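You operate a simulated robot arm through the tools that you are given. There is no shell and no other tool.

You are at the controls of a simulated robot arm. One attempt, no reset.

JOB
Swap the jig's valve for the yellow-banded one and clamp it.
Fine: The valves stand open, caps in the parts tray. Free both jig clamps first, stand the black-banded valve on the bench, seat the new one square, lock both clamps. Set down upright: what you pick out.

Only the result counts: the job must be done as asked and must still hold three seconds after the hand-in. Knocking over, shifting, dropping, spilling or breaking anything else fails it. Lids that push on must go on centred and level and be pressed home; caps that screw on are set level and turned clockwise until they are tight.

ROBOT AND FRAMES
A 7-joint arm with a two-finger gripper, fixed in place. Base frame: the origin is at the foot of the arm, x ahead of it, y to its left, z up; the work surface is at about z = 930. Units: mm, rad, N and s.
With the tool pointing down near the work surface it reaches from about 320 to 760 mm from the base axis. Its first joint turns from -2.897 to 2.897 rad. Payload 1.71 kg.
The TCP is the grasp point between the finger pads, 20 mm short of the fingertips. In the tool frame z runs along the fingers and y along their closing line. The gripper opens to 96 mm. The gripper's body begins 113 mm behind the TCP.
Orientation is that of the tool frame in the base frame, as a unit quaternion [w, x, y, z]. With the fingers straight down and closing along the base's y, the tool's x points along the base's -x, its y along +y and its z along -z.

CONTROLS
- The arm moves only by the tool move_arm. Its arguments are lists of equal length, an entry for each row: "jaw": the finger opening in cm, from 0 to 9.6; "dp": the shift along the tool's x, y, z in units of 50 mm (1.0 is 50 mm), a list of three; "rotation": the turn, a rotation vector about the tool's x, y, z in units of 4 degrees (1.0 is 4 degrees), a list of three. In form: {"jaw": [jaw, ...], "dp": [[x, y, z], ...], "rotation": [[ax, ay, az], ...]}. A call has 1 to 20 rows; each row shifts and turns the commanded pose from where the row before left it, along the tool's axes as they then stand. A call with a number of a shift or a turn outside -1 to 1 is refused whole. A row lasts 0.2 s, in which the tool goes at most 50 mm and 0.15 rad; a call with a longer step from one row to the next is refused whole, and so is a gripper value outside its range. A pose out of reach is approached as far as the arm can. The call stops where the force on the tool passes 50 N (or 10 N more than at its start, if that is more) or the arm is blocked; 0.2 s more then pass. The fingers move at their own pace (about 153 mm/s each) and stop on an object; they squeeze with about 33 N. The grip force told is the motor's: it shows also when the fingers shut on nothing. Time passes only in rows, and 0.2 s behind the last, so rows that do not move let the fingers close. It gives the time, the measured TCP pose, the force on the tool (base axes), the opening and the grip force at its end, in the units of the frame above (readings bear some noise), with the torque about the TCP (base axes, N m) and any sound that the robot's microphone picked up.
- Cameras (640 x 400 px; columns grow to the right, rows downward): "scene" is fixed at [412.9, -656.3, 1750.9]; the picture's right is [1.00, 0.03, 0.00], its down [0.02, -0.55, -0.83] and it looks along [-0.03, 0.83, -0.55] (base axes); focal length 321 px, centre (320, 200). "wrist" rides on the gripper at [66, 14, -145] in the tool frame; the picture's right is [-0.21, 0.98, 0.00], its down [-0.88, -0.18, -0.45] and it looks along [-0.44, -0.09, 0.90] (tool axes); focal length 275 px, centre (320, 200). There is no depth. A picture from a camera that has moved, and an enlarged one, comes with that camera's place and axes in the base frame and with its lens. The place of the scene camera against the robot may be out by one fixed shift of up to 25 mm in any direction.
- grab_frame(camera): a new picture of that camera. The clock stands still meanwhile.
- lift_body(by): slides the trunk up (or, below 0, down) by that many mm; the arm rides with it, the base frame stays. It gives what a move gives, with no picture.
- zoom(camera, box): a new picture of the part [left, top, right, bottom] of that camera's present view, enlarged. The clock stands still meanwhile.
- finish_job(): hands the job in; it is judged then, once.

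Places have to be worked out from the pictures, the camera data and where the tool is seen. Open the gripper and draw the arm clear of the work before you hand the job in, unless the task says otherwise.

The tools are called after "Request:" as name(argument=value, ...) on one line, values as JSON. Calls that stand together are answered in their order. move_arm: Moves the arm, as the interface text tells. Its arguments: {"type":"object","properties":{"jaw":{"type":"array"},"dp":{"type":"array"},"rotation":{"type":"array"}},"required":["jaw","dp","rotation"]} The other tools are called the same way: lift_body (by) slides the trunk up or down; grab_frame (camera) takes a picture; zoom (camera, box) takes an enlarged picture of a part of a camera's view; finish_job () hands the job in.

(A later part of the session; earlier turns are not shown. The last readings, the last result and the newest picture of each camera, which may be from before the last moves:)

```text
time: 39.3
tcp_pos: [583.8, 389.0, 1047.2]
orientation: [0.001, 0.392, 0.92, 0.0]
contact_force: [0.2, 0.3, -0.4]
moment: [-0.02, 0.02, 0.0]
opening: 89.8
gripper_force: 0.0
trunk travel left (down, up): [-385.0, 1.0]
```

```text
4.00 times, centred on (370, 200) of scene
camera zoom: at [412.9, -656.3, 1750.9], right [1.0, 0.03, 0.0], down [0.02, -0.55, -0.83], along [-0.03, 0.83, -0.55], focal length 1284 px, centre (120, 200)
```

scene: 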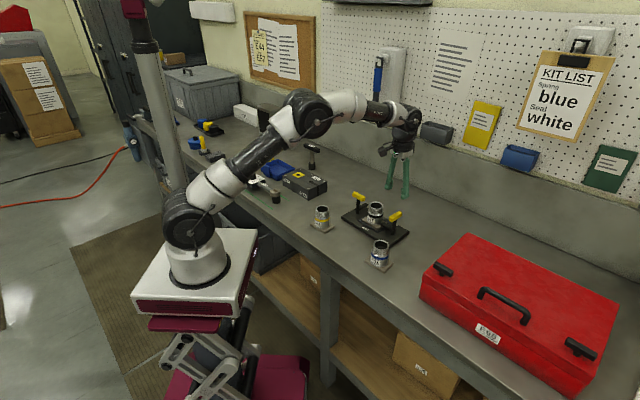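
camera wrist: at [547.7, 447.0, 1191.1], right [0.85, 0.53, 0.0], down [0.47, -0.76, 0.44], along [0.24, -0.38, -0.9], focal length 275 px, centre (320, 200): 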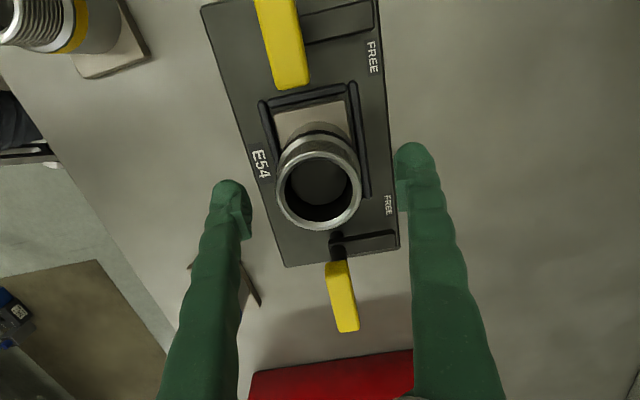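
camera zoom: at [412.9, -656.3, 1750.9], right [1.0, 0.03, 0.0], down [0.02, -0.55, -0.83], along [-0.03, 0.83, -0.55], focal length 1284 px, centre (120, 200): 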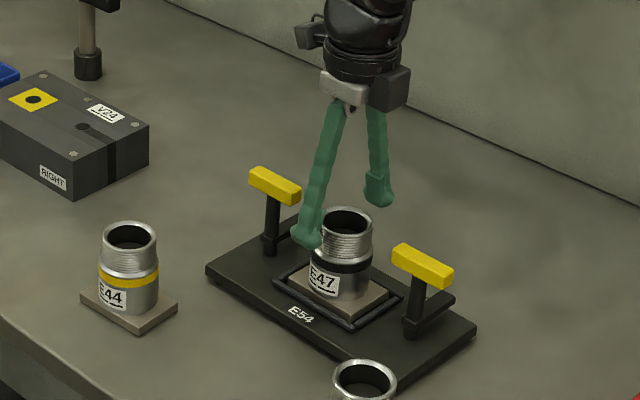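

The valve is ~3.7 mm toward tool −x; the y alignment is good. I'll correct, descend to z≈981 and close on the body.

Request:
move_arm(jaw=[9, 9, 9, 9, 9, 4.5, 4.5, 4.5], dp=[[-0.074, -0.018, 0], [0, 0, 0.45], [0, 0, 0.45], [0, 0, 0.42], [0, 0, 0], [0, 0, 0], [0, 0, 0], [0, 0, 0]], rotation=[[0, 0, 0], [0, 0, 0], [0, 0, 0], [0, 0, 0], [0, 0, 0], [0, 0, 0], [0, 0, 0], [0, 0, 0]])

Request:
grab_frame(camera="wrist")

Request:
zoom(camera="scene", box=[320, 150, 420, 250])

```text
time: 41.1
tcp_pos: [585.1, 381.1, 980.0]
orientation: [0.001, 0.392, 0.92, 0.0]
contact_force: [0.3, -1.3, 0.5]
moment: [0.04, -0.02, 0.01]
opening: 65.1
gripper_force: 32.6
trunk travel left (down, up): [-385.0, 1.0]
```

```text
taken
camera wrist: at [549.9, 440.8, 1126.0], right [0.85, 0.53, 0.0], down [0.47, -0.76, 0.45], along [0.24, -0.38, -0.9], focal length 275 px, centre (320, 200)
```

wrist: 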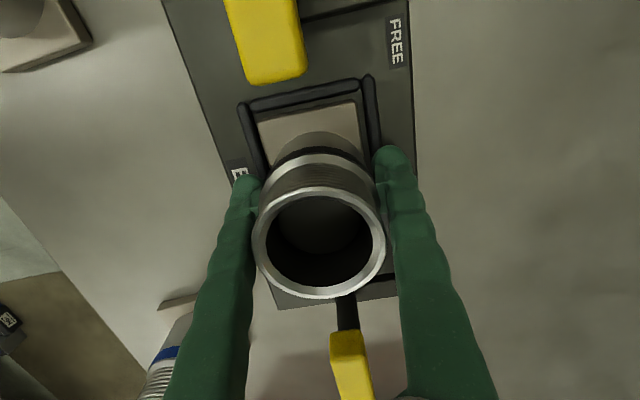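

```text
4.00 times, centred on (370, 200) of scene
camera zoom: at [412.9, -656.3, 1750.9], right [1.0, 0.03, 0.0], down [0.02, -0.55, -0.83], along [-0.03, 0.83, -0.55], focal length 1284 px, centre (120, 200)
```

zoom: 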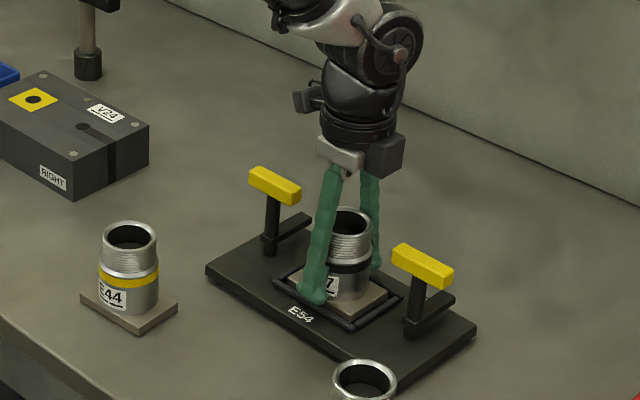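

Gripped at 65 mm with the valve centred on the tool. I'll lift straight up 15 mm slowly and check.

Request:
move_arm(jaw=[4.5, 4.5, 4.5, 4.5], dp=[[0, 0, -0.1], [0, 0, -0.1], [0, 0, -0.1], [0, 0, 0]], rotation=[[0, 0, 0], [0, 0, 0], [0, 0, 0], [0, 0, 0]])

Request:
zoom(camera="scene", box=[320, 150, 420, 250])

Request:
grab_frame(camera="wrist")

```text
time: 42.1
tcp_pos: [586.7, 382.2, 996.2]
orientation: [-0.001, 0.391, 0.92, -0.001]
contact_force: [0.2, -0.5, -5.9]
moment: [-0.04, 0.04, -0.03]
opening: 64.8
gripper_force: 32.6
trunk travel left (down, up): [-385.0, 1.0]
```

```text
4.00 times, centred on (370, 200) of scene
camera zoom: at [412.9, -656.3, 1750.9], right [1.0, 0.03, 0.0], down [0.02, -0.55, -0.83], along [-0.03, 0.83, -0.55], focal length 1284 px, centre (120, 200)
```

zoom: 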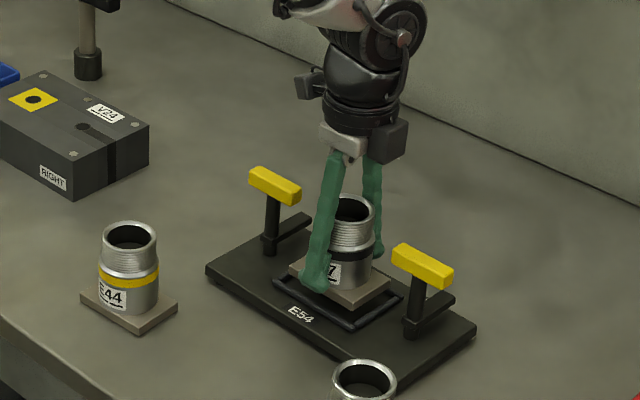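

```text
taken
camera wrist: at [550.8, 440.7, 1141.2], right [0.85, 0.53, 0.0], down [0.47, -0.76, 0.45], along [0.23, -0.38, -0.9], focal length 275 px, centre (320, 200)
```

wrist: 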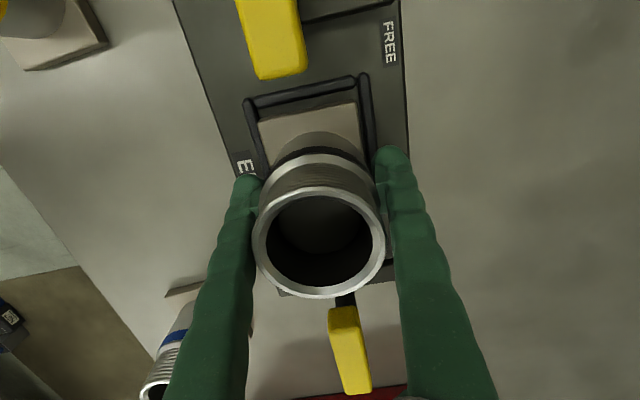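

The valve is free and weighs about 6 N. I'll raise to z≈1120 (well above the handles) and carry it to the free bench area near (420, 510).

Request:
move_arm(jaw=[4.5, 4.5, 4.5, 4.5, 4.5, 4.5, 4.5, 4.5, 4.5, 4.5, 4.5, 4.5, 4.5, 4.5, 4.5], dp=[[0, 0, -0.5], [0, 0, -0.5], [0, 0, -0.5], [0, 0, -0.5], [0, 0, -0.48], [0.459, -0.071, 0], [0.459, -0.071, 0], [0.459, -0.071, 0], [0.459, -0.071, 0], [0.459, -0.071, 0], [0.459, -0.071, 0], [0.459, -0.071, 0], [0.459, -0.071, 0], [0.459, -0.071, 0], [0, 0, 0]], rotation=[[0, 0, 0], [0, 0, 0], [0, 0, 0], [0, 0, 0], [0, 0, 0], [0, 0, 0], [0, 0, 0], [0, 0, 0], [0, 0, 0], [0, 0, 0], [0, 0, 0], [0, 0, 0], [0, 0, 0], [0, 0, 0], [0, 0, 0]])

Request:
zoom(camera="scene", box=[260, 110, 420, 260])

Request:
grab_frame(camera="wrist")

```text
time: 45.3
tcp_pos: [422.4, 509.7, 1120.4]
orientation: [0.0, 0.392, 0.92, 0.0]
contact_force: [0.0, -0.8, -6.3]
moment: [0.02, 0.03, -0.03]
opening: 64.8
gripper_force: 32.7
trunk travel left (down, up): [-385.0, 1.0]
```

```text
2.67 times, centred on (340, 185) of scene
camera zoom: at [412.9, -656.3, 1750.9], right [1.0, 0.03, 0.0], down [0.02, -0.55, -0.83], along [-0.03, 0.83, -0.55], focal length 856 px, centre (267, 240)
```

zoom: 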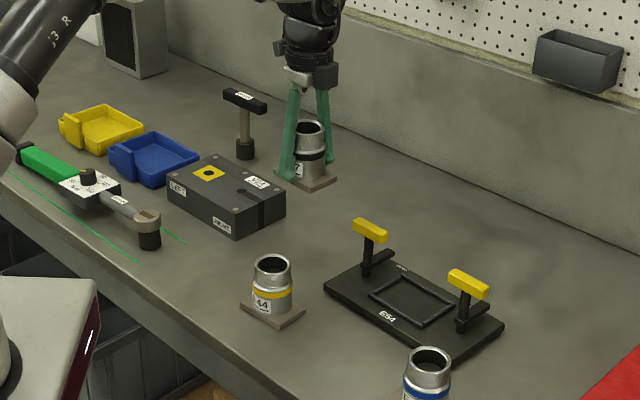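

```text
taken
camera wrist: at [387.4, 568.2, 1265.7], right [0.85, 0.53, 0.0], down [0.47, -0.76, 0.44], along [0.23, -0.38, -0.9], focal length 275 px, centre (320, 200)
```

wrist: 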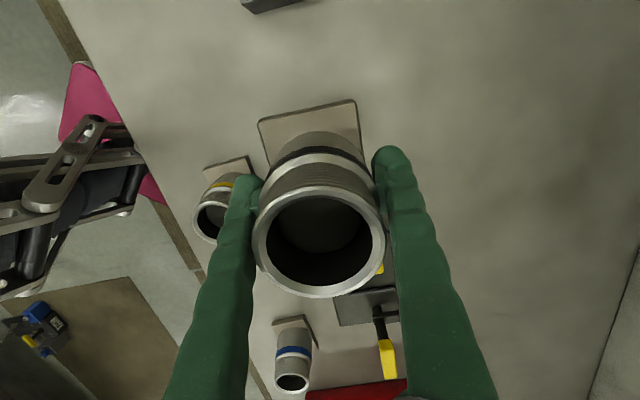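

The landing spot is clear of the block, the jig and E44. I'll lower to z≈982 and then feel for the bench.

Request:
move_arm(jaw=[4.5, 4.5, 4.5, 4.5, 4.5, 4.5], dp=[[0, 0, 0.6], [0, 0, 0.6], [0, 0, 0.6], [0, 0, 0.6], [0, 0, 0.36], [0, 0, 0]], rotation=[[0, 0, 0], [0, 0, 0], [0, 0, 0], [0, 0, 0], [0, 0, 0], [0, 0, 0]])

Request:
zoom(camera="scene", box=[300, 170, 380, 230])

```text
time: 46.7
tcp_pos: [419.3, 509.3, 980.9]
orientation: [0.0, 0.393, 0.92, 0.001]
contact_force: [-0.2, 0.3, -6.1]
moment: [0.02, 0.01, -0.01]
opening: 64.7
gripper_force: 33.4
trunk travel left (down, up): [-385.0, 1.0]
```

```text
6.67 times, centred on (340, 200) of scene
camera zoom: at [412.9, -656.3, 1750.9], right [1.0, 0.03, 0.0], down [0.02, -0.55, -0.83], along [-0.03, 0.83, -0.55], focal length 2140 px, centre (187, 200)
```

zoom: 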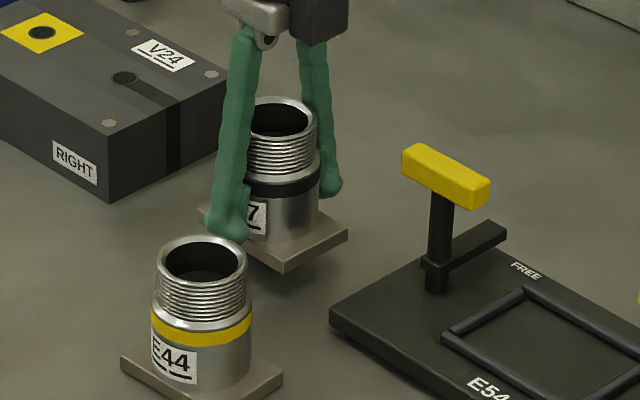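

It hovers ~10 mm above the bench. I'll lower in small steps, watching the force.

Request:
move_arm(jaw=[4.5, 4.5, 4.5, 4.5], dp=[[0, 0, 0.06], [0, 0, 0.06], [0, 0, 0.06], [0, 0, 0]], rotation=[[0, 0, 0], [0, 0, 0], [0, 0, 0], [0, 0, 0]])

```text
time: 47.7
tcp_pos: [421.8, 508.9, 972.2]
orientation: [0.0, 0.393, 0.92, 0.0]
contact_force: [-0.2, -0.2, -5.9]
moment: [-0.04, -0.01, 0.0]
opening: 64.7
gripper_force: 32.6
trunk travel left (down, up): [-385.0, 1.0]
```

No contact yet; continuing in finer steps.

Request:
move_arm(jaw=[4.5, 4.5, 4.5], dp=[[0, 0, 0.03], [0, 0, 0.03], [0, 0, 0]], rotation=[[0, 0, 0], [0, 0, 0], [0, 0, 0]])

```text
time: 48.5
tcp_pos: [420.3, 508.6, 970.4]
orientation: [0.0, 0.393, 0.92, 0.0]
contact_force: [-0.5, -0.1, -5.7]
moment: [0.01, -0.02, 0.01]
opening: 64.6
gripper_force: 32.4
trunk travel left (down, up): [-385.0, 1.0]
```

Request:
move_arm(jaw=[4.5, 4.5, 4.5], dp=[[0, 0, 0.03], [0, 0, 0.03], [0, 0, 0]], rotation=[[0, 0, 0], [0, 0, 0], [0, 0, 0]])

Request:
zoom(camera="scene", box=[310, 180, 370, 220])

```text
time: 49.3
tcp_pos: [422.3, 508.2, 965.9]
orientation: [0.0, 0.392, 0.92, 0.0]
contact_force: [-0.3, -0.1, -6.0]
moment: [0.0, 0.02, 0.02]
opening: 64.4
gripper_force: 32.7
trunk travel left (down, up): [-385.0, 1.0]
```

```text
10.00 times, centred on (340, 200) of scene
camera zoom: at [412.9, -656.3, 1750.9], right [1.0, 0.03, 0.0], down [0.02, -0.55, -0.83], along [-0.03, 0.83, -0.55], focal length 3210 px, centre (120, 200)
```

zoom: 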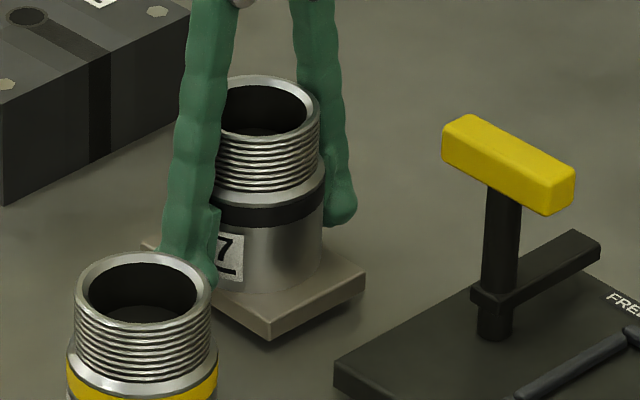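

Still carrying the full weight, nearly at the bench; continuing down.

Request:
move_arm(jaw=[4.5, 4.5, 4.5], dp=[[0, 0, 0.02], [0, 0, 0.02], [0, 0, 0]], rotation=[[0, 0, 0], [0, 0, 0], [0, 0, 0]])

```text
time: 50.1
tcp_pos: [421.4, 509.4, 964.3]
orientation: [0.001, 0.393, 0.92, 0.0]
contact_force: [0.2, -0.1, -5.5]
moment: [-0.01, -0.02, -0.02]
opening: 64.4
gripper_force: 32.7
trunk travel left (down, up): [-385.0, 1.0]
```

Request:
move_arm(jaw=[4.5, 4.5, 4.5], dp=[[0, 0, 0.02], [0, 0, 0.02], [0, 0, 0]], rotation=[[0, 0, 0], [0, 0, 0], [0, 0, 0]])

```text
time: 50.9
tcp_pos: [420.1, 511.0, 962.4]
orientation: [0.001, 0.393, 0.92, 0.0]
contact_force: [0.2, 0.1, -6.3]
moment: [-0.03, 0.02, -0.02]
opening: 64.6
gripper_force: 33.1
trunk travel left (down, up): [-385.0, 1.0]
```

Request:
move_arm(jaw=[4.5, 4.5, 4.5], dp=[[0, 0, 0.02], [0, 0, 0.02], [0, 0, 0]], rotation=[[0, 0, 0], [0, 0, 0], [0, 0, 0]])

Request:
zoom(camera="scene", box=[310, 180, 370, 220])

```text
time: 51.7
tcp_pos: [421.7, 509.4, 960.6]
orientation: [0.0, 0.392, 0.92, 0.0]
contact_force: [-0.7, -0.3, -2.8]
moment: [-0.02, -0.03, 0.02]
opening: 64.0
gripper_force: 33.0
trunk travel left (down, up): [-385.0, 1.0]
```

```text
10.00 times, centred on (340, 200) of scene
camera zoom: at [412.9, -656.3, 1750.9], right [1.0, 0.03, 0.0], down [0.02, -0.55, -0.83], along [-0.03, 0.83, -0.55], focal length 3210 px, centre (120, 200)
```

zoom: 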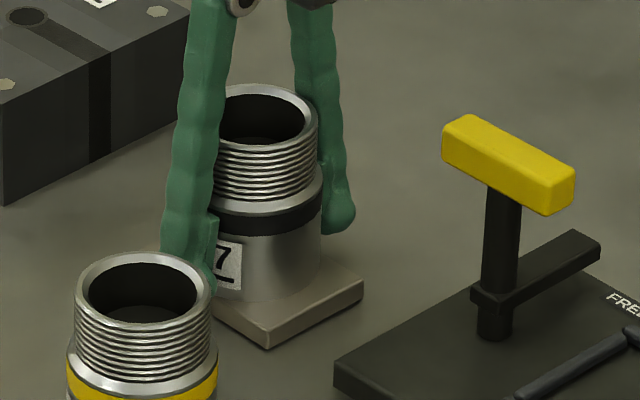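

Contact with the bench began (force dropped to −2.8 N at TCP z≈961, so the jig seat is about 19 mm above the bench). One more mm, then release.

Request:
move_arm(jaw=[4.5, 4.5], dp=[[0, 0, 0.015], [0, 0, 0]], rotation=[[0, 0, 0], [0, 0, 0]])

```text
time: 52.3
tcp_pos: [420.6, 509.5, 962.8]
orientation: [0.001, 0.392, 0.92, 0.002]
contact_force: [-0.1, 1.5, 11.8]
moment: [-0.49, 0.31, -0.01]
opening: 64.4
gripper_force: 32.7
trunk travel left (down, up): [-385.0, 1.0]
```

The valve is firmly on the bench. Open and withdraw upward.

Request:
move_arm(jaw=[6.8, 7.2, 8, 9, 9, 9, 9, 9, 9, 9], dp=[[0, 0, 0], [0, 0, 0], [0, 0, 0], [0, 0, 0], [0, 0, -0.4], [0, 0, -0.6], [0, 0, -0.7], [0, 0, -0.7], [0, 0, -0.5], [0, 0, 0]], rotation=[[0, 0, 0], [0, 0, 0], [0, 0, 0], [0, 0, 0], [0, 0, 0], [0, 0, 0], [0, 0, 0], [0, 0, 0], [0, 0, 0], [0, 0, 0]])

Request:
zoom(camera="scene", box=[290, 160, 420, 250])

Request:
grab_frame(camera="wrist")

```text
time: 54.5
tcp_pos: [423.4, 509.6, 1105.4]
orientation: [-0.001, 0.391, 0.92, 0.0]
contact_force: [-0.2, 0.7, -0.4]
moment: [0.01, 0.01, 0.01]
opening: 90.1
gripper_force: 0.2
trunk travel left (down, up): [-385.0, 1.0]
```

```text
4.44 times, centred on (355, 205) of scene
camera zoom: at [412.9, -656.3, 1750.9], right [1.0, 0.03, 0.0], down [0.02, -0.55, -0.83], along [-0.03, 0.83, -0.55], focal length 1426 px, centre (164, 178)
```

zoom: 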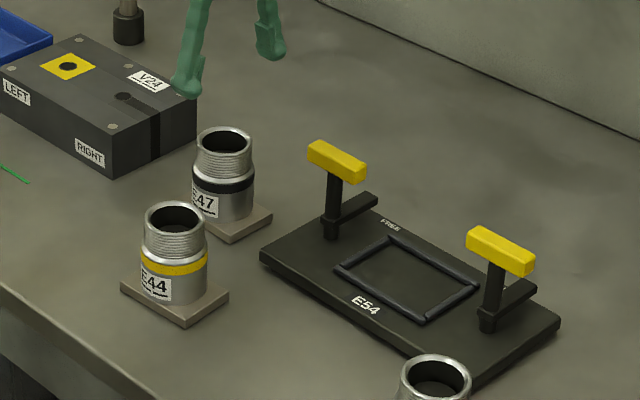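

```text
taken
camera wrist: at [387.4, 566.1, 1249.9], right [0.85, 0.53, 0.0], down [0.47, -0.76, 0.45], along [0.24, -0.38, -0.9], focal length 275 px, centre (320, 200)
```

wrist: 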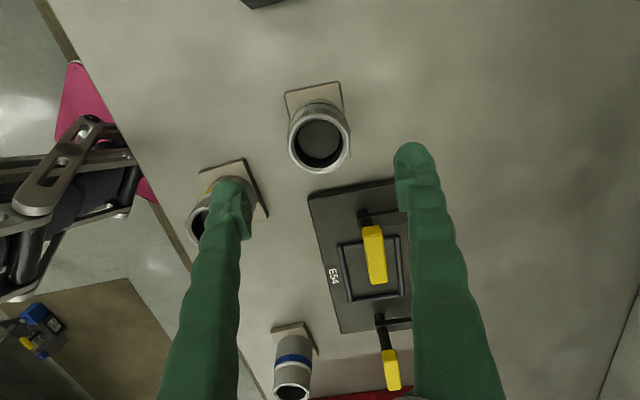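

E47 stands upright on the bench. Now I'll move above the yellow-banded E44 near (371, 383) and measure it.

Request:
move_arm(jaw=[9, 9, 9, 9, 9], dp=[[-0.275, -0.627, 0], [-0.275, -0.627, 0], [-0.275, -0.627, 0], [-0.275, -0.627, 0], [0, 0, 0]], rotation=[[0, 0, 0], [0, 0, 0], [0, 0, 0], [0, 0, 0], [0, 0, 0]])

Request:
grab_frame(camera="wrist")

Request:
zoom(camera="wrist", box=[240, 60, 400, 200])

```text
time: 55.7
tcp_pos: [369.2, 383.1, 1103.1]
orientation: [0.0, 0.392, 0.92, 0.001]
contact_force: [0.4, 0.3, 0.2]
moment: [-0.04, 0.0, 0.01]
opening: 89.9
gripper_force: 0.0
trunk travel left (down, up): [-385.0, 1.0]
```

```text
taken
camera wrist: at [332.9, 442.3, 1247.9], right [0.85, 0.53, 0.0], down [0.47, -0.76, 0.44], along [0.24, -0.38, -0.9], focal length 275 px, centre (320, 200)
```

wrist: 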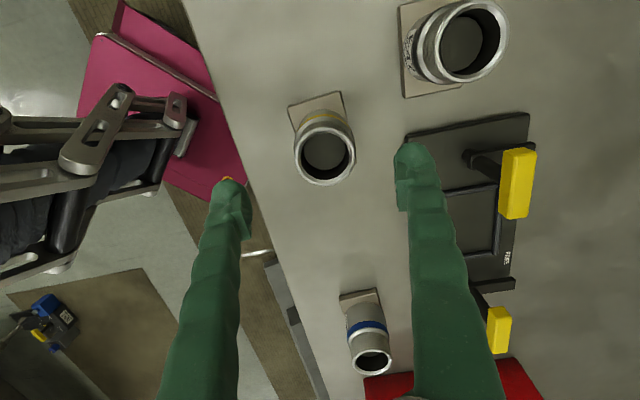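

```text
2.86 times, centred on (320, 130) of wrist
camera zoom: at [332.9, 442.3, 1247.9], right [0.85, 0.53, 0.0], down [0.47, -0.76, 0.44], along [0.24, -0.38, -0.9], focal length 786 px, centre (320, 400)
```

zoom: 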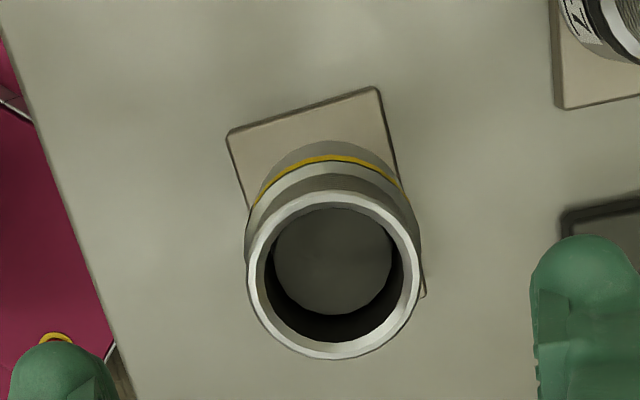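

E44's base is about 4° off the jig's angle (short edge ≈47.7° vs 43.5° for the nest), centred near (376.5, 381.5). I'll turn the tool +3.9° to match it, correct the position, and descend to z≈1040.

Request:
move_arm(jaw=[9.4, 9.4, 9.4, 9.4], dp=[[-0.14, 0.07, 0], [0, 0, 0.65], [0, 0, 0.63], [0, 0, 0]], rotation=[[0, 0, -0.97], [0, 0, 0], [0, 0, 0], [0, 0, 0]])

Request:
grab_frame(camera="wrist")

Request:
zoom(camera="wrist", box=[240, 80, 400, 240])

```text
time: 56.7
tcp_pos: [376.5, 380.0, 1040.7]
orientation: [0.0, 0.36, 0.933, 0.001]
contact_force: [-1.1, 0.6, 0.4]
moment: [-0.01, 0.02, -0.01]
opening: 94.1
gripper_force: 0.1
trunk travel left (down, up): [-385.0, 1.0]
```

```text
taken
camera wrist: at [336.9, 435.9, 1185.5], right [0.81, 0.59, 0.0], down [0.52, -0.73, 0.44], along [0.26, -0.36, -0.9], focal length 275 px, centre (320, 200)
```

wrist: 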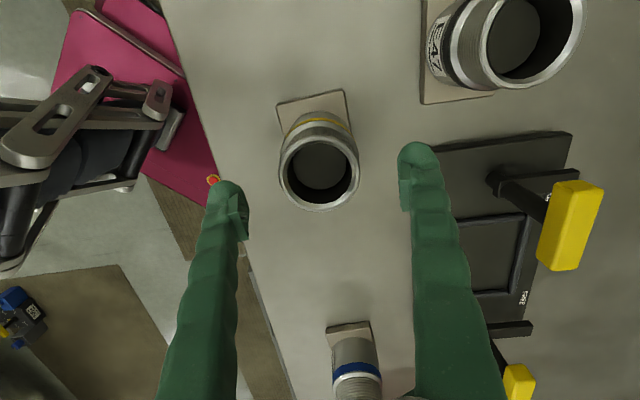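

```text
2.50 times, centred on (320, 160) of wrist
camera zoom: at [336.9, 435.9, 1185.5], right [0.81, 0.59, 0.0], down [0.52, -0.73, 0.44], along [0.26, -0.36, -0.9], focal length 688 px, centre (320, 300)
```

zoom: 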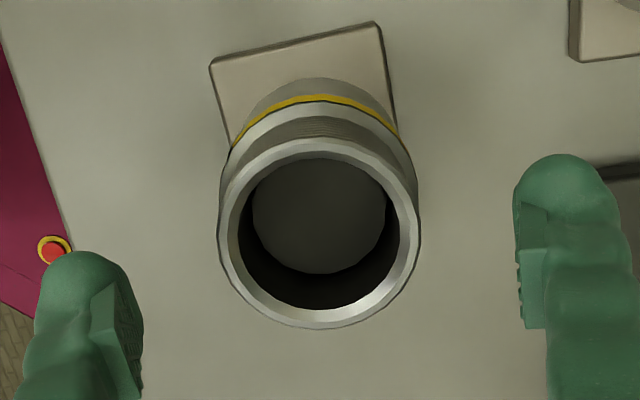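

Position is centred. I'll zoom tightly on the base's far edge to measure its angle against the tool.

Request:
zoom(camera="wrist", box=[270, 80, 360, 130])

Request:
zoom(camera="wrist", box=[400, 120, 580, 330])

```text
7.11 times, centred on (315, 105) of wrist
camera zoom: at [336.9, 435.9, 1185.5], right [0.81, 0.59, 0.0], down [0.52, -0.73, 0.44], along [0.26, -0.36, -0.9], focal length 1958 px, centre (356, 876)
```

zoom: 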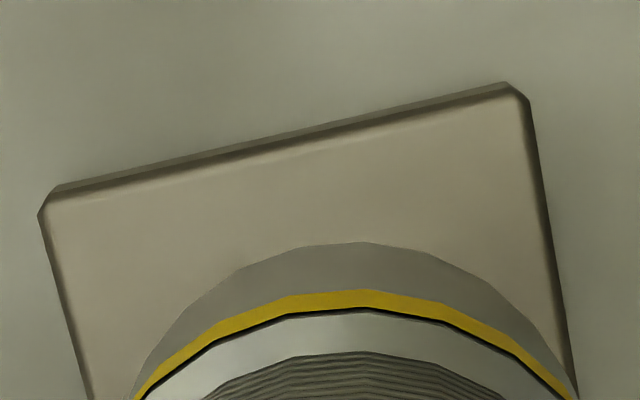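

```text
1.90 times, centred on (490, 225) of wrist
camera zoom: at [336.9, 435.9, 1185.5], right [0.81, 0.59, 0.0], down [0.52, -0.73, 0.44], along [0.26, -0.36, -0.9], focal length 524 px, centre (-4, 152)
```

zoom: 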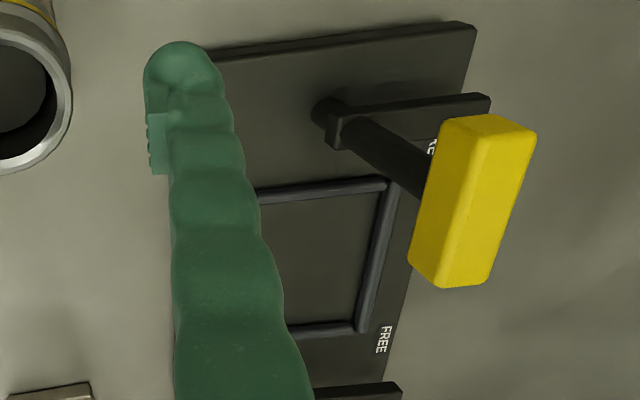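

The base edge is ~0.9° further CCW than the tool, so I'll add that, descend to z≈964 and close on E44's body.

Request:
move_arm(jaw=[9.4, 9.4, 9.4, 9.4, 9.4, 8, 4.5, 4.5, 4.5], dp=[[0, 0, 0], [0, 0, 0.5], [0, 0, 0.5], [0, 0, 0.52], [0, 0, 0], [0, 0, 0], [0, 0, 0], [0, 0, 0], [0, 0, 0]], rotation=[[0, 0, -0.22], [0, 0, 0], [0, 0, 0], [0, 0, 0], [0, 0, 0], [0, 0, 0], [0, 0, 0], [0, 0, 0], [0, 0, 0]])

Request:
grab_frame(camera="wrist")

Request:
zoom(camera="scene", box=[290, 170, 370, 240])

```text
time: 58.7
tcp_pos: [375.6, 380.9, 964.7]
orientation: [0.0, 0.353, 0.935, 0.0]
contact_force: [-1.5, -0.9, -0.4]
moment: [0.05, 0.0, 0.02]
opening: 63.2
gripper_force: 33.0
trunk travel left (down, up): [-385.0, 1.0]
```

```text
taken
camera wrist: at [335.7, 436.0, 1110.5], right [0.8, 0.6, 0.0], down [0.54, -0.72, 0.45], along [0.27, -0.36, -0.9], focal length 275 px, centre (320, 200)
```

wrist: 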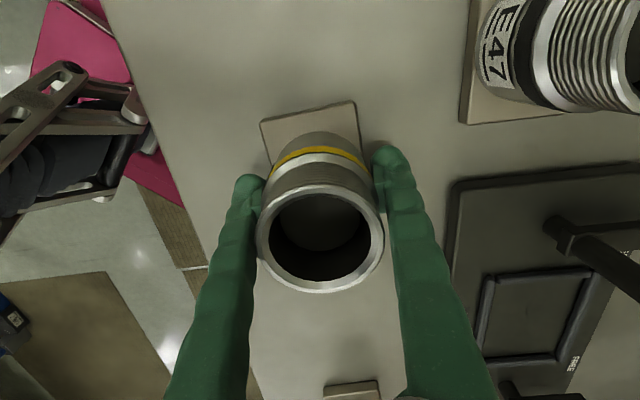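

```text
5.71 times, centred on (330, 205) of scene
camera zoom: at [412.9, -656.3, 1750.9], right [1.0, 0.03, 0.0], down [0.02, -0.55, -0.83], along [-0.03, 0.83, -0.55], focal length 1834 px, centre (263, 171)
```

zoom: 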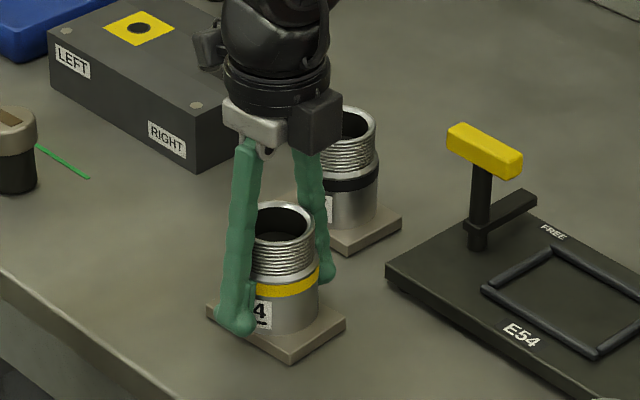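

E44 is gripped. I'll lift it slowly and check.

Request:
move_arm(jaw=[4.5, 4.5, 4.5, 4.5, 4.5, 4.5, 4.5, 4.5], dp=[[0, 0, -0.1], [0, 0, -0.2], [0, 0, -0.5], [0, 0, -0.6], [0, 0, -0.6], [0, 0, -0.6], [0, 0, -0.5], [0, 0, 0]], rotation=[[0, 0, 0], [0, 0, 0], [0, 0, 0], [0, 0, 0], [0, 0, 0], [0, 0, 0], [0, 0, 0], [0, 0, 0]])

Request:
zoom(camera="wrist", box=[240, 70, 400, 170])

Request:
zoom(camera="scene", box=[270, 110, 430, 250])

```text
time: 60.5
tcp_pos: [378.9, 382.6, 1122.3]
orientation: [0.0, 0.354, 0.935, 0.0]
contact_force: [0.9, -0.8, -5.2]
moment: [0.0, 0.0, 0.0]
opening: 63.2
gripper_force: 33.1
trunk travel left (down, up): [-385.0, 1.0]
```

```text
4.00 times, centred on (320, 120) of wrist
camera zoom: at [338.1, 435.0, 1267.3], right [0.8, 0.6, 0.0], down [0.54, -0.72, 0.44], along [0.27, -0.36, -0.9], focal length 1101 px, centre (320, 520)
```

zoom: 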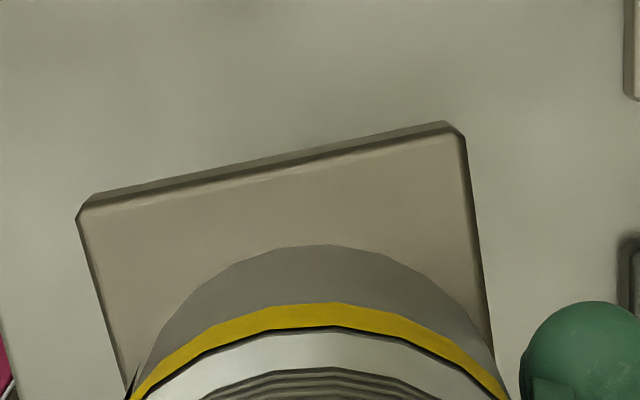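

```text
2.86 times, centred on (350, 180) of scene
camera zoom: at [412.9, -656.3, 1750.9], right [1.0, 0.03, 0.0], down [0.02, -0.55, -0.83], along [-0.03, 0.83, -0.55], focal length 917 px, centre (234, 257)
```

zoom: 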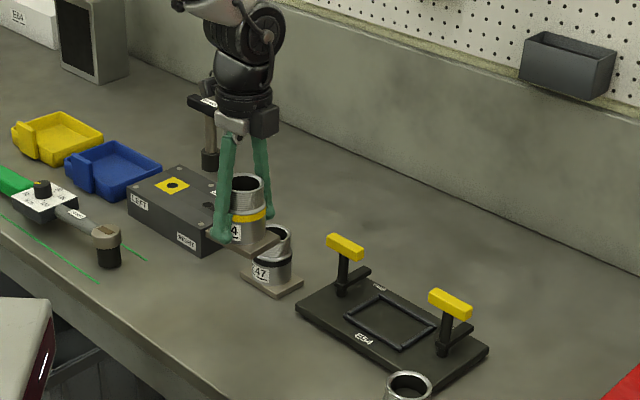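

E44 is held securely and its base is square to the tool. I'll rotate back to the jig's angle and carry it over the nest at z≈1120.

Request:
move_arm(jaw=[4.5, 4.5, 4.5, 4.5, 4.5, 4.5, 4.5, 4.5, 4.5, 4.5, 4.5], dp=[[0, 0, 0], [0, 0, 0], [-0.4037, 0.4343, 0], [-0.4037, 0.4343, 0], [-0.4037, 0.4343, 0], [-0.4037, 0.4343, 0], [-0.4037, 0.4343, 0], [-0.4037, 0.4343, 0], [-0.4037, 0.4343, 0], [0, 0, 0], [0, 0, 0]], rotation=[[0, 0, 0.6], [0, 0, 0.59], [0, 0, 0], [0, 0, 0], [0, 0, 0], [0, 0, 0], [0, 0, 0], [0, 0, 0], [0, 0, 0], [0, 0, 0], [0, 0, 0]])

Request:
grab_frame(camera="wrist")

Request:
zoom(camera="wrist", box=[230, 40, 410, 160])

Request:
zoom(camera="scene", box=[320, 150, 420, 250])

```text
time: 62.9
tcp_pos: [584.4, 384.5, 1121.0]
orientation: [-0.001, 0.391, 0.92, 0.0]
contact_force: [0.2, 0.1, -4.9]
moment: [0.01, 0.03, 0.02]
opening: 62.9
gripper_force: 32.6
trunk travel left (down, up): [-385.0, 1.0]
```

```text
taken
camera wrist: at [549.8, 442.8, 1265.9], right [0.85, 0.53, 0.0], down [0.47, -0.76, 0.44], along [0.23, -0.38, -0.9], focal length 275 px, centre (320, 200)
```

wrist: 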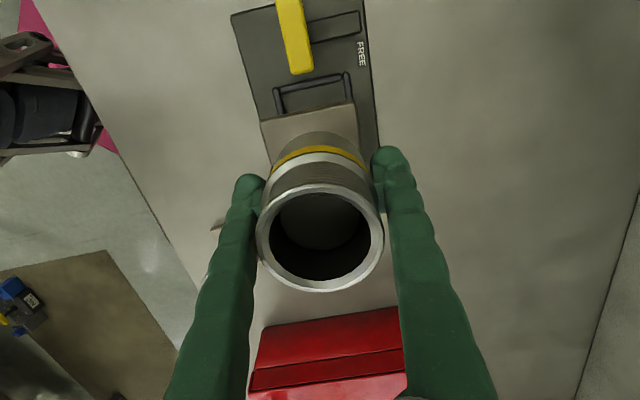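

```text
3.33 times, centred on (320, 100) of wrist
camera zoom: at [549.8, 442.8, 1265.9], right [0.85, 0.53, 0.0], down [0.47, -0.76, 0.44], along [0.23, -0.38, -0.9], focal length 918 px, centre (320, 533)
```

zoom: 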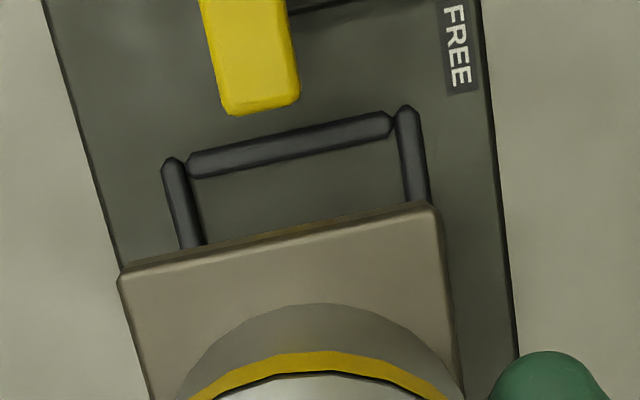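

```text
4.00 times, centred on (370, 200) of scene
camera zoom: at [412.9, -656.3, 1750.9], right [1.0, 0.03, 0.0], down [0.02, -0.55, -0.83], along [-0.03, 0.83, -0.55], focal length 1284 px, centre (120, 200)
```

zoom: 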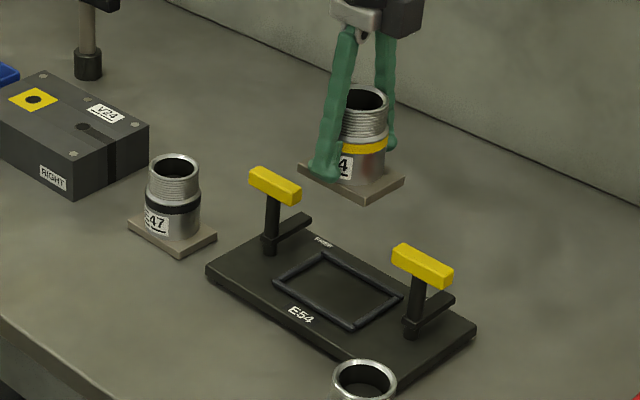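

Projected into the tool frame, the nest centre and the base centre coincide to within ~1 mm and ~0.5°. I'll descend to z≈996 (about 13 mm above seating) and verify.

Request:
move_arm(jaw=[4.5, 4.5, 4.5, 4.5, 4.5, 4.5, 4.5], dp=[[0, 0, 0.5], [0, 0, 0.5], [0, 0, 0.5], [0, 0, 0.5], [0, 0, 0.3], [0, 0, 0.2], [0, 0, 0]], rotation=[[0, 0, 0], [0, 0, 0], [0, 0, 0], [0, 0, 0], [0, 0, 0], [0, 0, 0], [0, 0, 0]])

Request:
zoom(camera="wrist", box=[230, 40, 410, 160])

Request:
zoom(camera="scene", box=[340, 190, 410, 245])

```text
time: 64.5
tcp_pos: [585.3, 384.2, 996.1]
orientation: [0.0, 0.392, 0.92, 0.0]
contact_force: [0.2, -0.4, -5.4]
moment: [-0.02, -0.01, 0.02]
opening: 63.0
gripper_force: 32.9
trunk travel left (down, up): [-385.0, 1.0]
```

```text
3.33 times, centred on (320, 100) of wrist
camera zoom: at [549.4, 443.0, 1140.7], right [0.85, 0.53, 0.0], down [0.47, -0.76, 0.45], along [0.24, -0.38, -0.9], focal length 918 px, centre (320, 533)
```

zoom: 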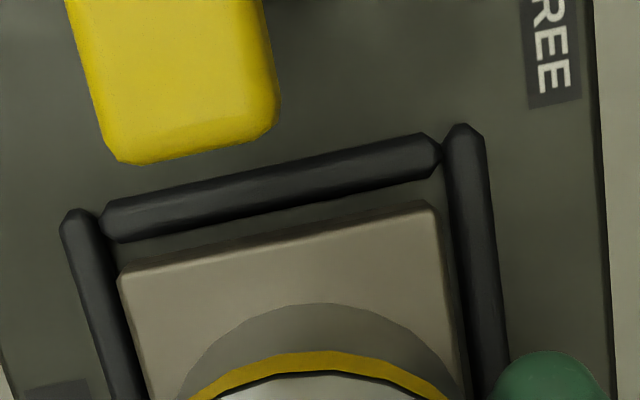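

```text
7.27 times, centred on (375, 218) of scene
camera zoom: at [412.9, -656.3, 1750.9], right [1.0, 0.03, 0.0], down [0.02, -0.55, -0.83], along [-0.03, 0.83, -0.55], focal length 2334 px, centre (-80, 73)
```

zoom: 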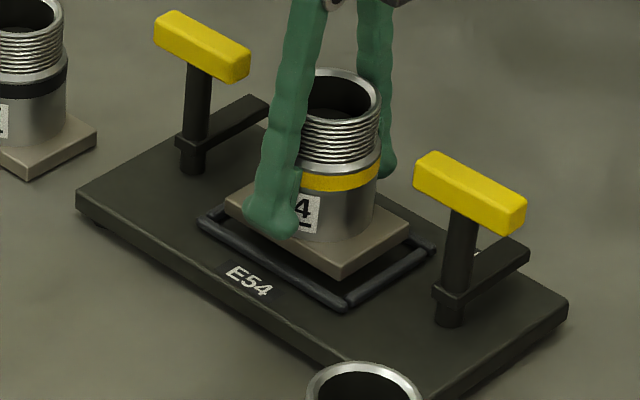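

The base sits evenly inside the rails. I'll lower the remaining ~12 mm gently, watching the force.

Request:
move_arm(jaw=[4.5, 4.5, 4.5, 4.5, 4.5], dp=[[0, 0, 0.05], [0, 0, 0.05], [0, 0, 0.05], [0, 0, 0.04], [0, 0, 0]], rotation=[[0, 0, 0], [0, 0, 0], [0, 0, 0], [0, 0, 0], [0, 0, 0]])

```text
time: 65.7
tcp_pos: [584.9, 383.6, 986.6]
orientation: [0.0, 0.392, 0.92, 0.0]
contact_force: [0.3, -0.7, -0.4]
moment: [0.16, -0.06, 0.02]
opening: 63.0
gripper_force: 33.0
trunk travel left (down, up): [-385.0, 1.0]
```

Contact at z≈986.6, slightly earlier than my 983 estimate. I'll look to confirm it is the seat and not a rail.

Request:
zoom(camera="wrist", box=[230, 40, 410, 160])

Request:
zoom(camera="scene", box=[355, 200, 405, 240])

```text
3.33 times, centred on (320, 100) of wrist
camera zoom: at [549.8, 441.7, 1131.2], right [0.85, 0.53, 0.0], down [0.47, -0.76, 0.45], along [0.24, -0.38, -0.9], focal length 918 px, centre (320, 533)
```

zoom: 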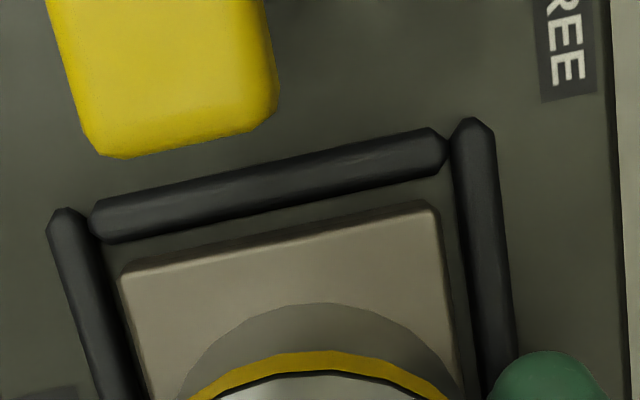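

```text
10.00 times, centred on (380, 220) of scene
camera zoom: at [412.9, -656.3, 1750.9], right [1.0, 0.03, 0.0], down [0.02, -0.55, -0.83], along [-0.03, 0.83, -0.55], focal length 3210 px, centre (-280, 0)
```

zoom: 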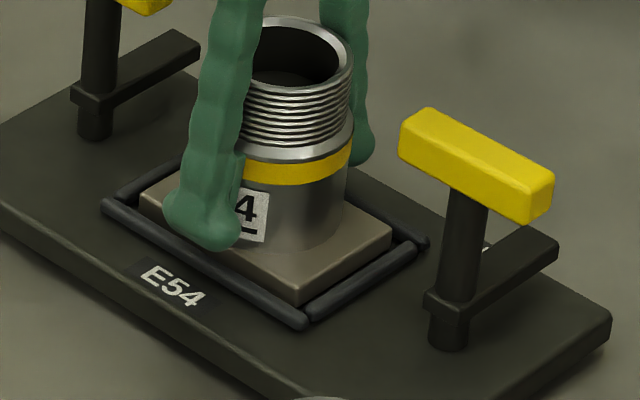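

It looks seated flat inside all four rails, consistent with the ~20 mm seat offset. I'll press 0.5 mm to confirm firm contact.

Request:
move_arm(jaw=[4.5, 4.5], dp=[[0, 0, 0.012], [0, 0, 0]], rotation=[[0, 0, 0], [0, 0, 0]])

```text
time: 66.3
tcp_pos: [585.9, 383.3, 986.1]
orientation: [0.001, 0.393, 0.92, 0.001]
contact_force: [2.8, 1.8, 6.7]
moment: [-0.09, 0.28, 0.0]
opening: 62.9
gripper_force: 32.7
trunk travel left (down, up): [-385.0, 1.0]
```

Firm contact. Release and rise above the valve.

Request:
move_arm(jaw=[6.6, 7, 7.6, 8.5, 8.5, 8.5, 8.5, 8.5, 8.5], dp=[[0, 0, 0], [0, 0, 0], [0, 0, 0], [0, 0, 0], [0, 0, -0.4], [0, 0, -0.6], [0, 0, -0.7], [0, 0, -0.7], [0, 0, 0]], rotation=[[0, 0, 0], [0, 0, 0], [0, 0, 0], [0, 0, 0], [0, 0, 0], [0, 0, 0], [0, 0, 0], [0, 0, 0], [0, 0, 0]])

Request:
grab_frame(camera="wrist")

Request:
zoom(camera="wrist", box=[240, 50, 400, 210])

Request:
zoom(camera="scene", box=[345, 195, 410, 245])

```text
time: 68.3
tcp_pos: [587.8, 386.2, 1107.0]
orientation: [0.0, 0.393, 0.919, 0.0]
contact_force: [-0.9, 0.1, 0.0]
moment: [-0.03, 0.0, 0.0]
opening: 85.2
gripper_force: 0.0
trunk travel left (down, up): [-385.0, 1.0]
```

```text
taken
camera wrist: at [552.1, 443.3, 1251.2], right [0.85, 0.53, 0.0], down [0.47, -0.76, 0.44], along [0.23, -0.38, -0.9], focal length 275 px, centre (320, 200)
```

wrist: 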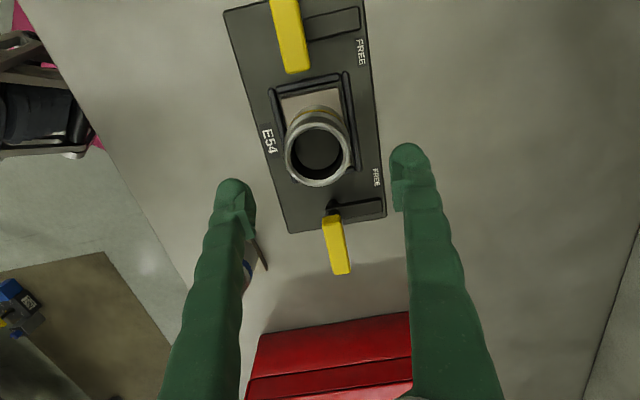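

```text
2.50 times, centred on (320, 130) of wrist
camera zoom: at [552.1, 443.3, 1251.2], right [0.85, 0.53, 0.0], down [0.47, -0.76, 0.44], along [0.23, -0.38, -0.9], focal length 688 px, centre (320, 375)
```

zoom: 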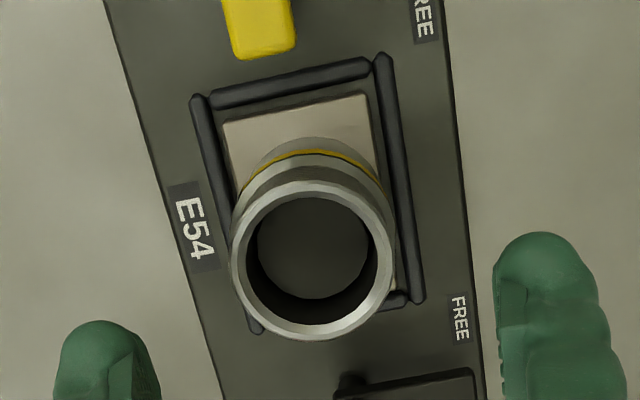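

```text
8.00 times, centred on (378, 220) of scene
camera zoom: at [412.9, -656.3, 1750.9], right [1.0, 0.03, 0.0], down [0.02, -0.55, -0.83], along [-0.03, 0.83, -0.55], focal length 2568 px, centre (-140, 40)
```

zoom: 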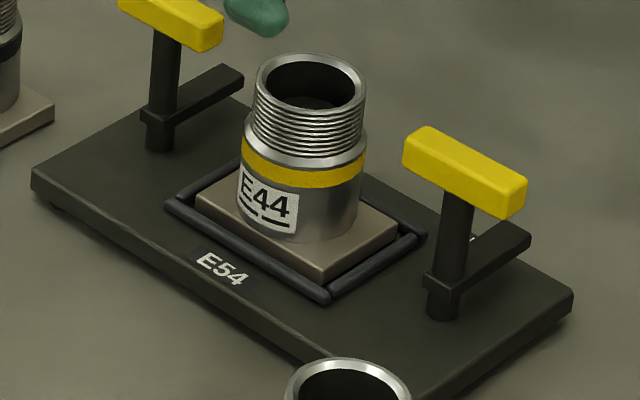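

E44 is seated squarely and upright. Now I'll move over clamp 2's handle (93 mm toward tool −x), lower to z≈1065 and check alignment before gripping.

Request:
move_arm(jaw=[6, 6, 6, 6, 6, 6], dp=[[-0.62, 0, 0], [-0.62, 0, 0], [-0.63, 0, 0], [0, 0, 0.4], [0, 0, 0.44], [0, 0, 0]], rotation=[[0, 0, 0], [0, 0, 0], [0, 0, 0], [0, 0, 0], [0, 0, 0], [0, 0, 0]])

Request:
grab_frame(camera="wrist")

Request:
zoom(camera="scene", box=[345, 170, 425, 245])

```text
time: 69.7
tcp_pos: [648.2, 316.6, 1065.3]
orientation: [0.0, 0.391, 0.92, 0.0]
contact_force: [0.6, 0.1, 0.0]
moment: [0.01, -0.05, -0.03]
opening: 60.0
gripper_force: 0.1
trunk travel left (down, up): [-385.0, 1.0]
```

```text
taken
camera wrist: at [613.4, 374.6, 1210.4], right [0.85, 0.53, 0.0], down [0.47, -0.76, 0.45], along [0.24, -0.38, -0.9], focal length 275 px, centre (320, 200)
```

wrist: 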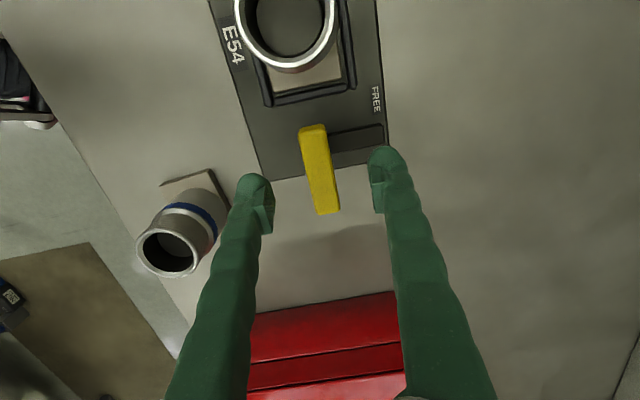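

```text
5.33 times, centred on (385, 208) of scene
camera zoom: at [412.9, -656.3, 1750.9], right [1.0, 0.03, 0.0], down [0.02, -0.55, -0.83], along [-0.03, 0.83, -0.55], focal length 1712 px, centre (-27, 160)
```

zoom: 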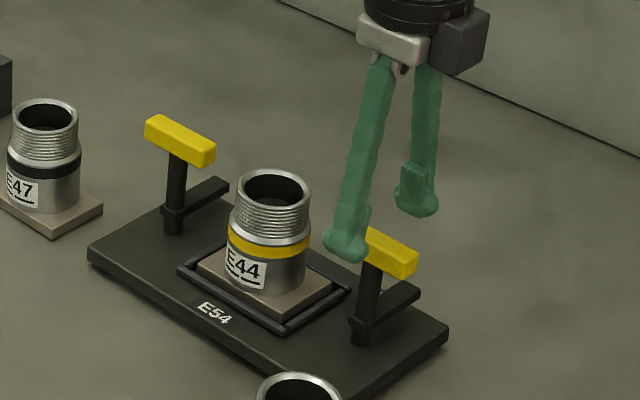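

The bar is centred between the fingers. Descend to z≈1025 and close.

Request:
move_arm(jaw=[6, 6, 6, 0.5, 0.5, 0.5], dp=[[0, 0, 0.4], [0, 0, 0.4], [0, 0, 0], [0, 0, 0], [0, 0, 0], [0, 0, 0]], rotation=[[0, 0, 0], [0, 0, 0], [0, 0, 0], [0, 0, 0], [0, 0, 0], [0, 0, 0]])

Request:
grab_frame(camera="wrist")

```text
time: 71.1
tcp_pos: [648.9, 317.3, 1023.5]
orientation: [0.0, 0.392, 0.92, -0.001]
contact_force: [-6.5, -4.2, 0.1]
moment: [0.01, -0.01, -0.01]
opening: 13.8
gripper_force: 33.2
trunk travel left (down, up): [-385.0, 1.0]
```

```text
taken
camera wrist: at [613.4, 375.7, 1169.3], right [0.85, 0.53, 0.0], down [0.47, -0.76, 0.44], along [0.23, -0.38, -0.9], focal length 275 px, centre (320, 200)
```

wrist: 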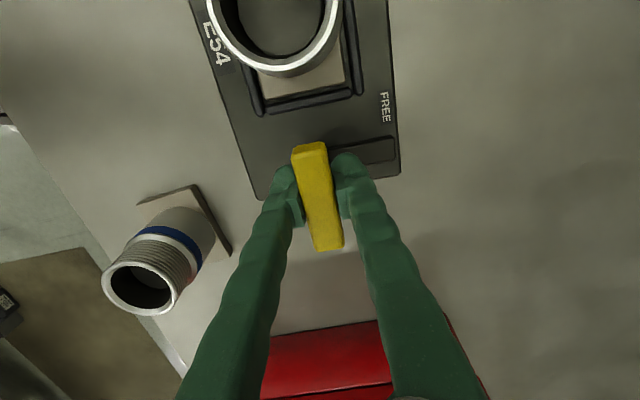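

Gripped. I'll swing clamp 2 counter-clockwise (tool −z), first 44°, easing the small side load.

Request:
move_arm(jaw=[0.5, 0.5, 0.5, 0.5, 0.5, 0.5, 0.5, 0.5, 0.5, 0.5, 0.5, 0.5], dp=[[0, -0.02, 0], [0, 0, 0], [0, 0, 0], [0, 0, 0], [0, 0, 0], [0, 0, 0], [0, 0, 0], [0, 0, 0], [0, 0, 0], [0, 0, 0], [0, 0, 0], [0, 0, 0]], rotation=[[0, 0, -1], [0, 0, -1], [0, 0, -1], [0, 0, -1], [0, 0, -1], [0, 0, -1], [0, 0, -1], [0, 0, -1], [0, 0, -1], [0, 0, -1], [0, 0, -1], [0, 0, 0]])

Request:
grab_frame(camera="wrist")

```text
time: 73.7
tcp_pos: [648.3, 317.8, 1024.7]
orientation: [0.0, 0.018, 1.0, -0.001]
contact_force: [-2.3, 18.5, 0.2]
moment: [0.15, 0.02, 0.02]
opening: 13.8
gripper_force: 32.8
trunk travel left (down, up): [-385.0, 1.0]
```

```text
taken
camera wrist: at [583.6, 335.0, 1169.3], right [0.24, 0.97, 0.0], down [0.87, -0.22, 0.45], along [0.43, -0.11, -0.9], focal length 275 px, centre (320, 200)
```

wrist: 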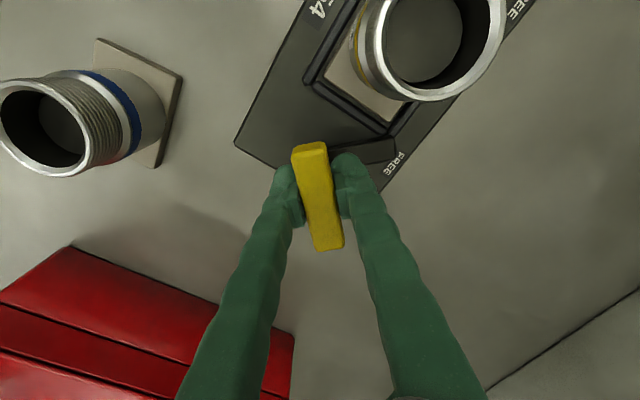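

Halfway. The side load is 18 N along +y, so I'll shift 2 mm that way and continue, watching the force in shorter moves.

Request:
move_arm(jaw=[0.5, 0.5, 0.5, 0.5, 0.5, 0.5, 0.5], dp=[[0, 0.045, 0], [0, 0, 0], [0, 0, 0], [0, 0, 0], [0, 0, 0], [0, 0, 0], [0, 0, 0]], rotation=[[0, 0, 0], [0, 0, -1], [0, 0, -1], [0, 0, -1], [0, 0, -1], [0, 0, -1], [0, 0, 0]])

Request:
grab_frame(camera="wrist")

```text
time: 75.3
tcp_pos: [648.7, 318.4, 1024.9]
orientation: [0.001, -0.156, 0.988, -0.002]
contact_force: [-1.7, 7.8, 13.7]
moment: [0.04, 0.08, -0.01]
opening: 14.2
gripper_force: 32.8
trunk travel left (down, up): [-385.0, 1.0]
```

```text
taken
camera wrist: at [581.7, 311.9, 1169.1], right [-0.1, 0.99, 0.0], down [0.89, 0.09, 0.45], along [0.44, 0.05, -0.89], focal length 275 px, centre (320, 200)
```

wrist: 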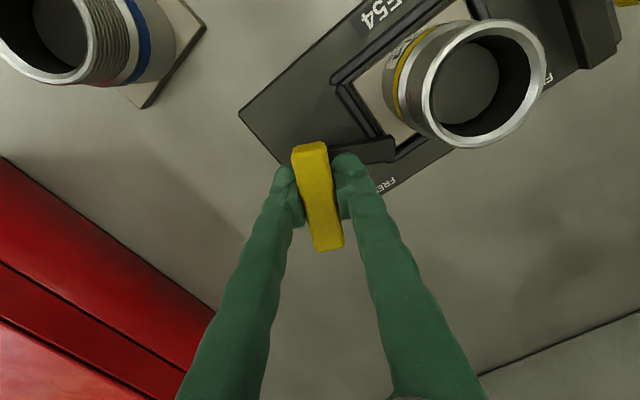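

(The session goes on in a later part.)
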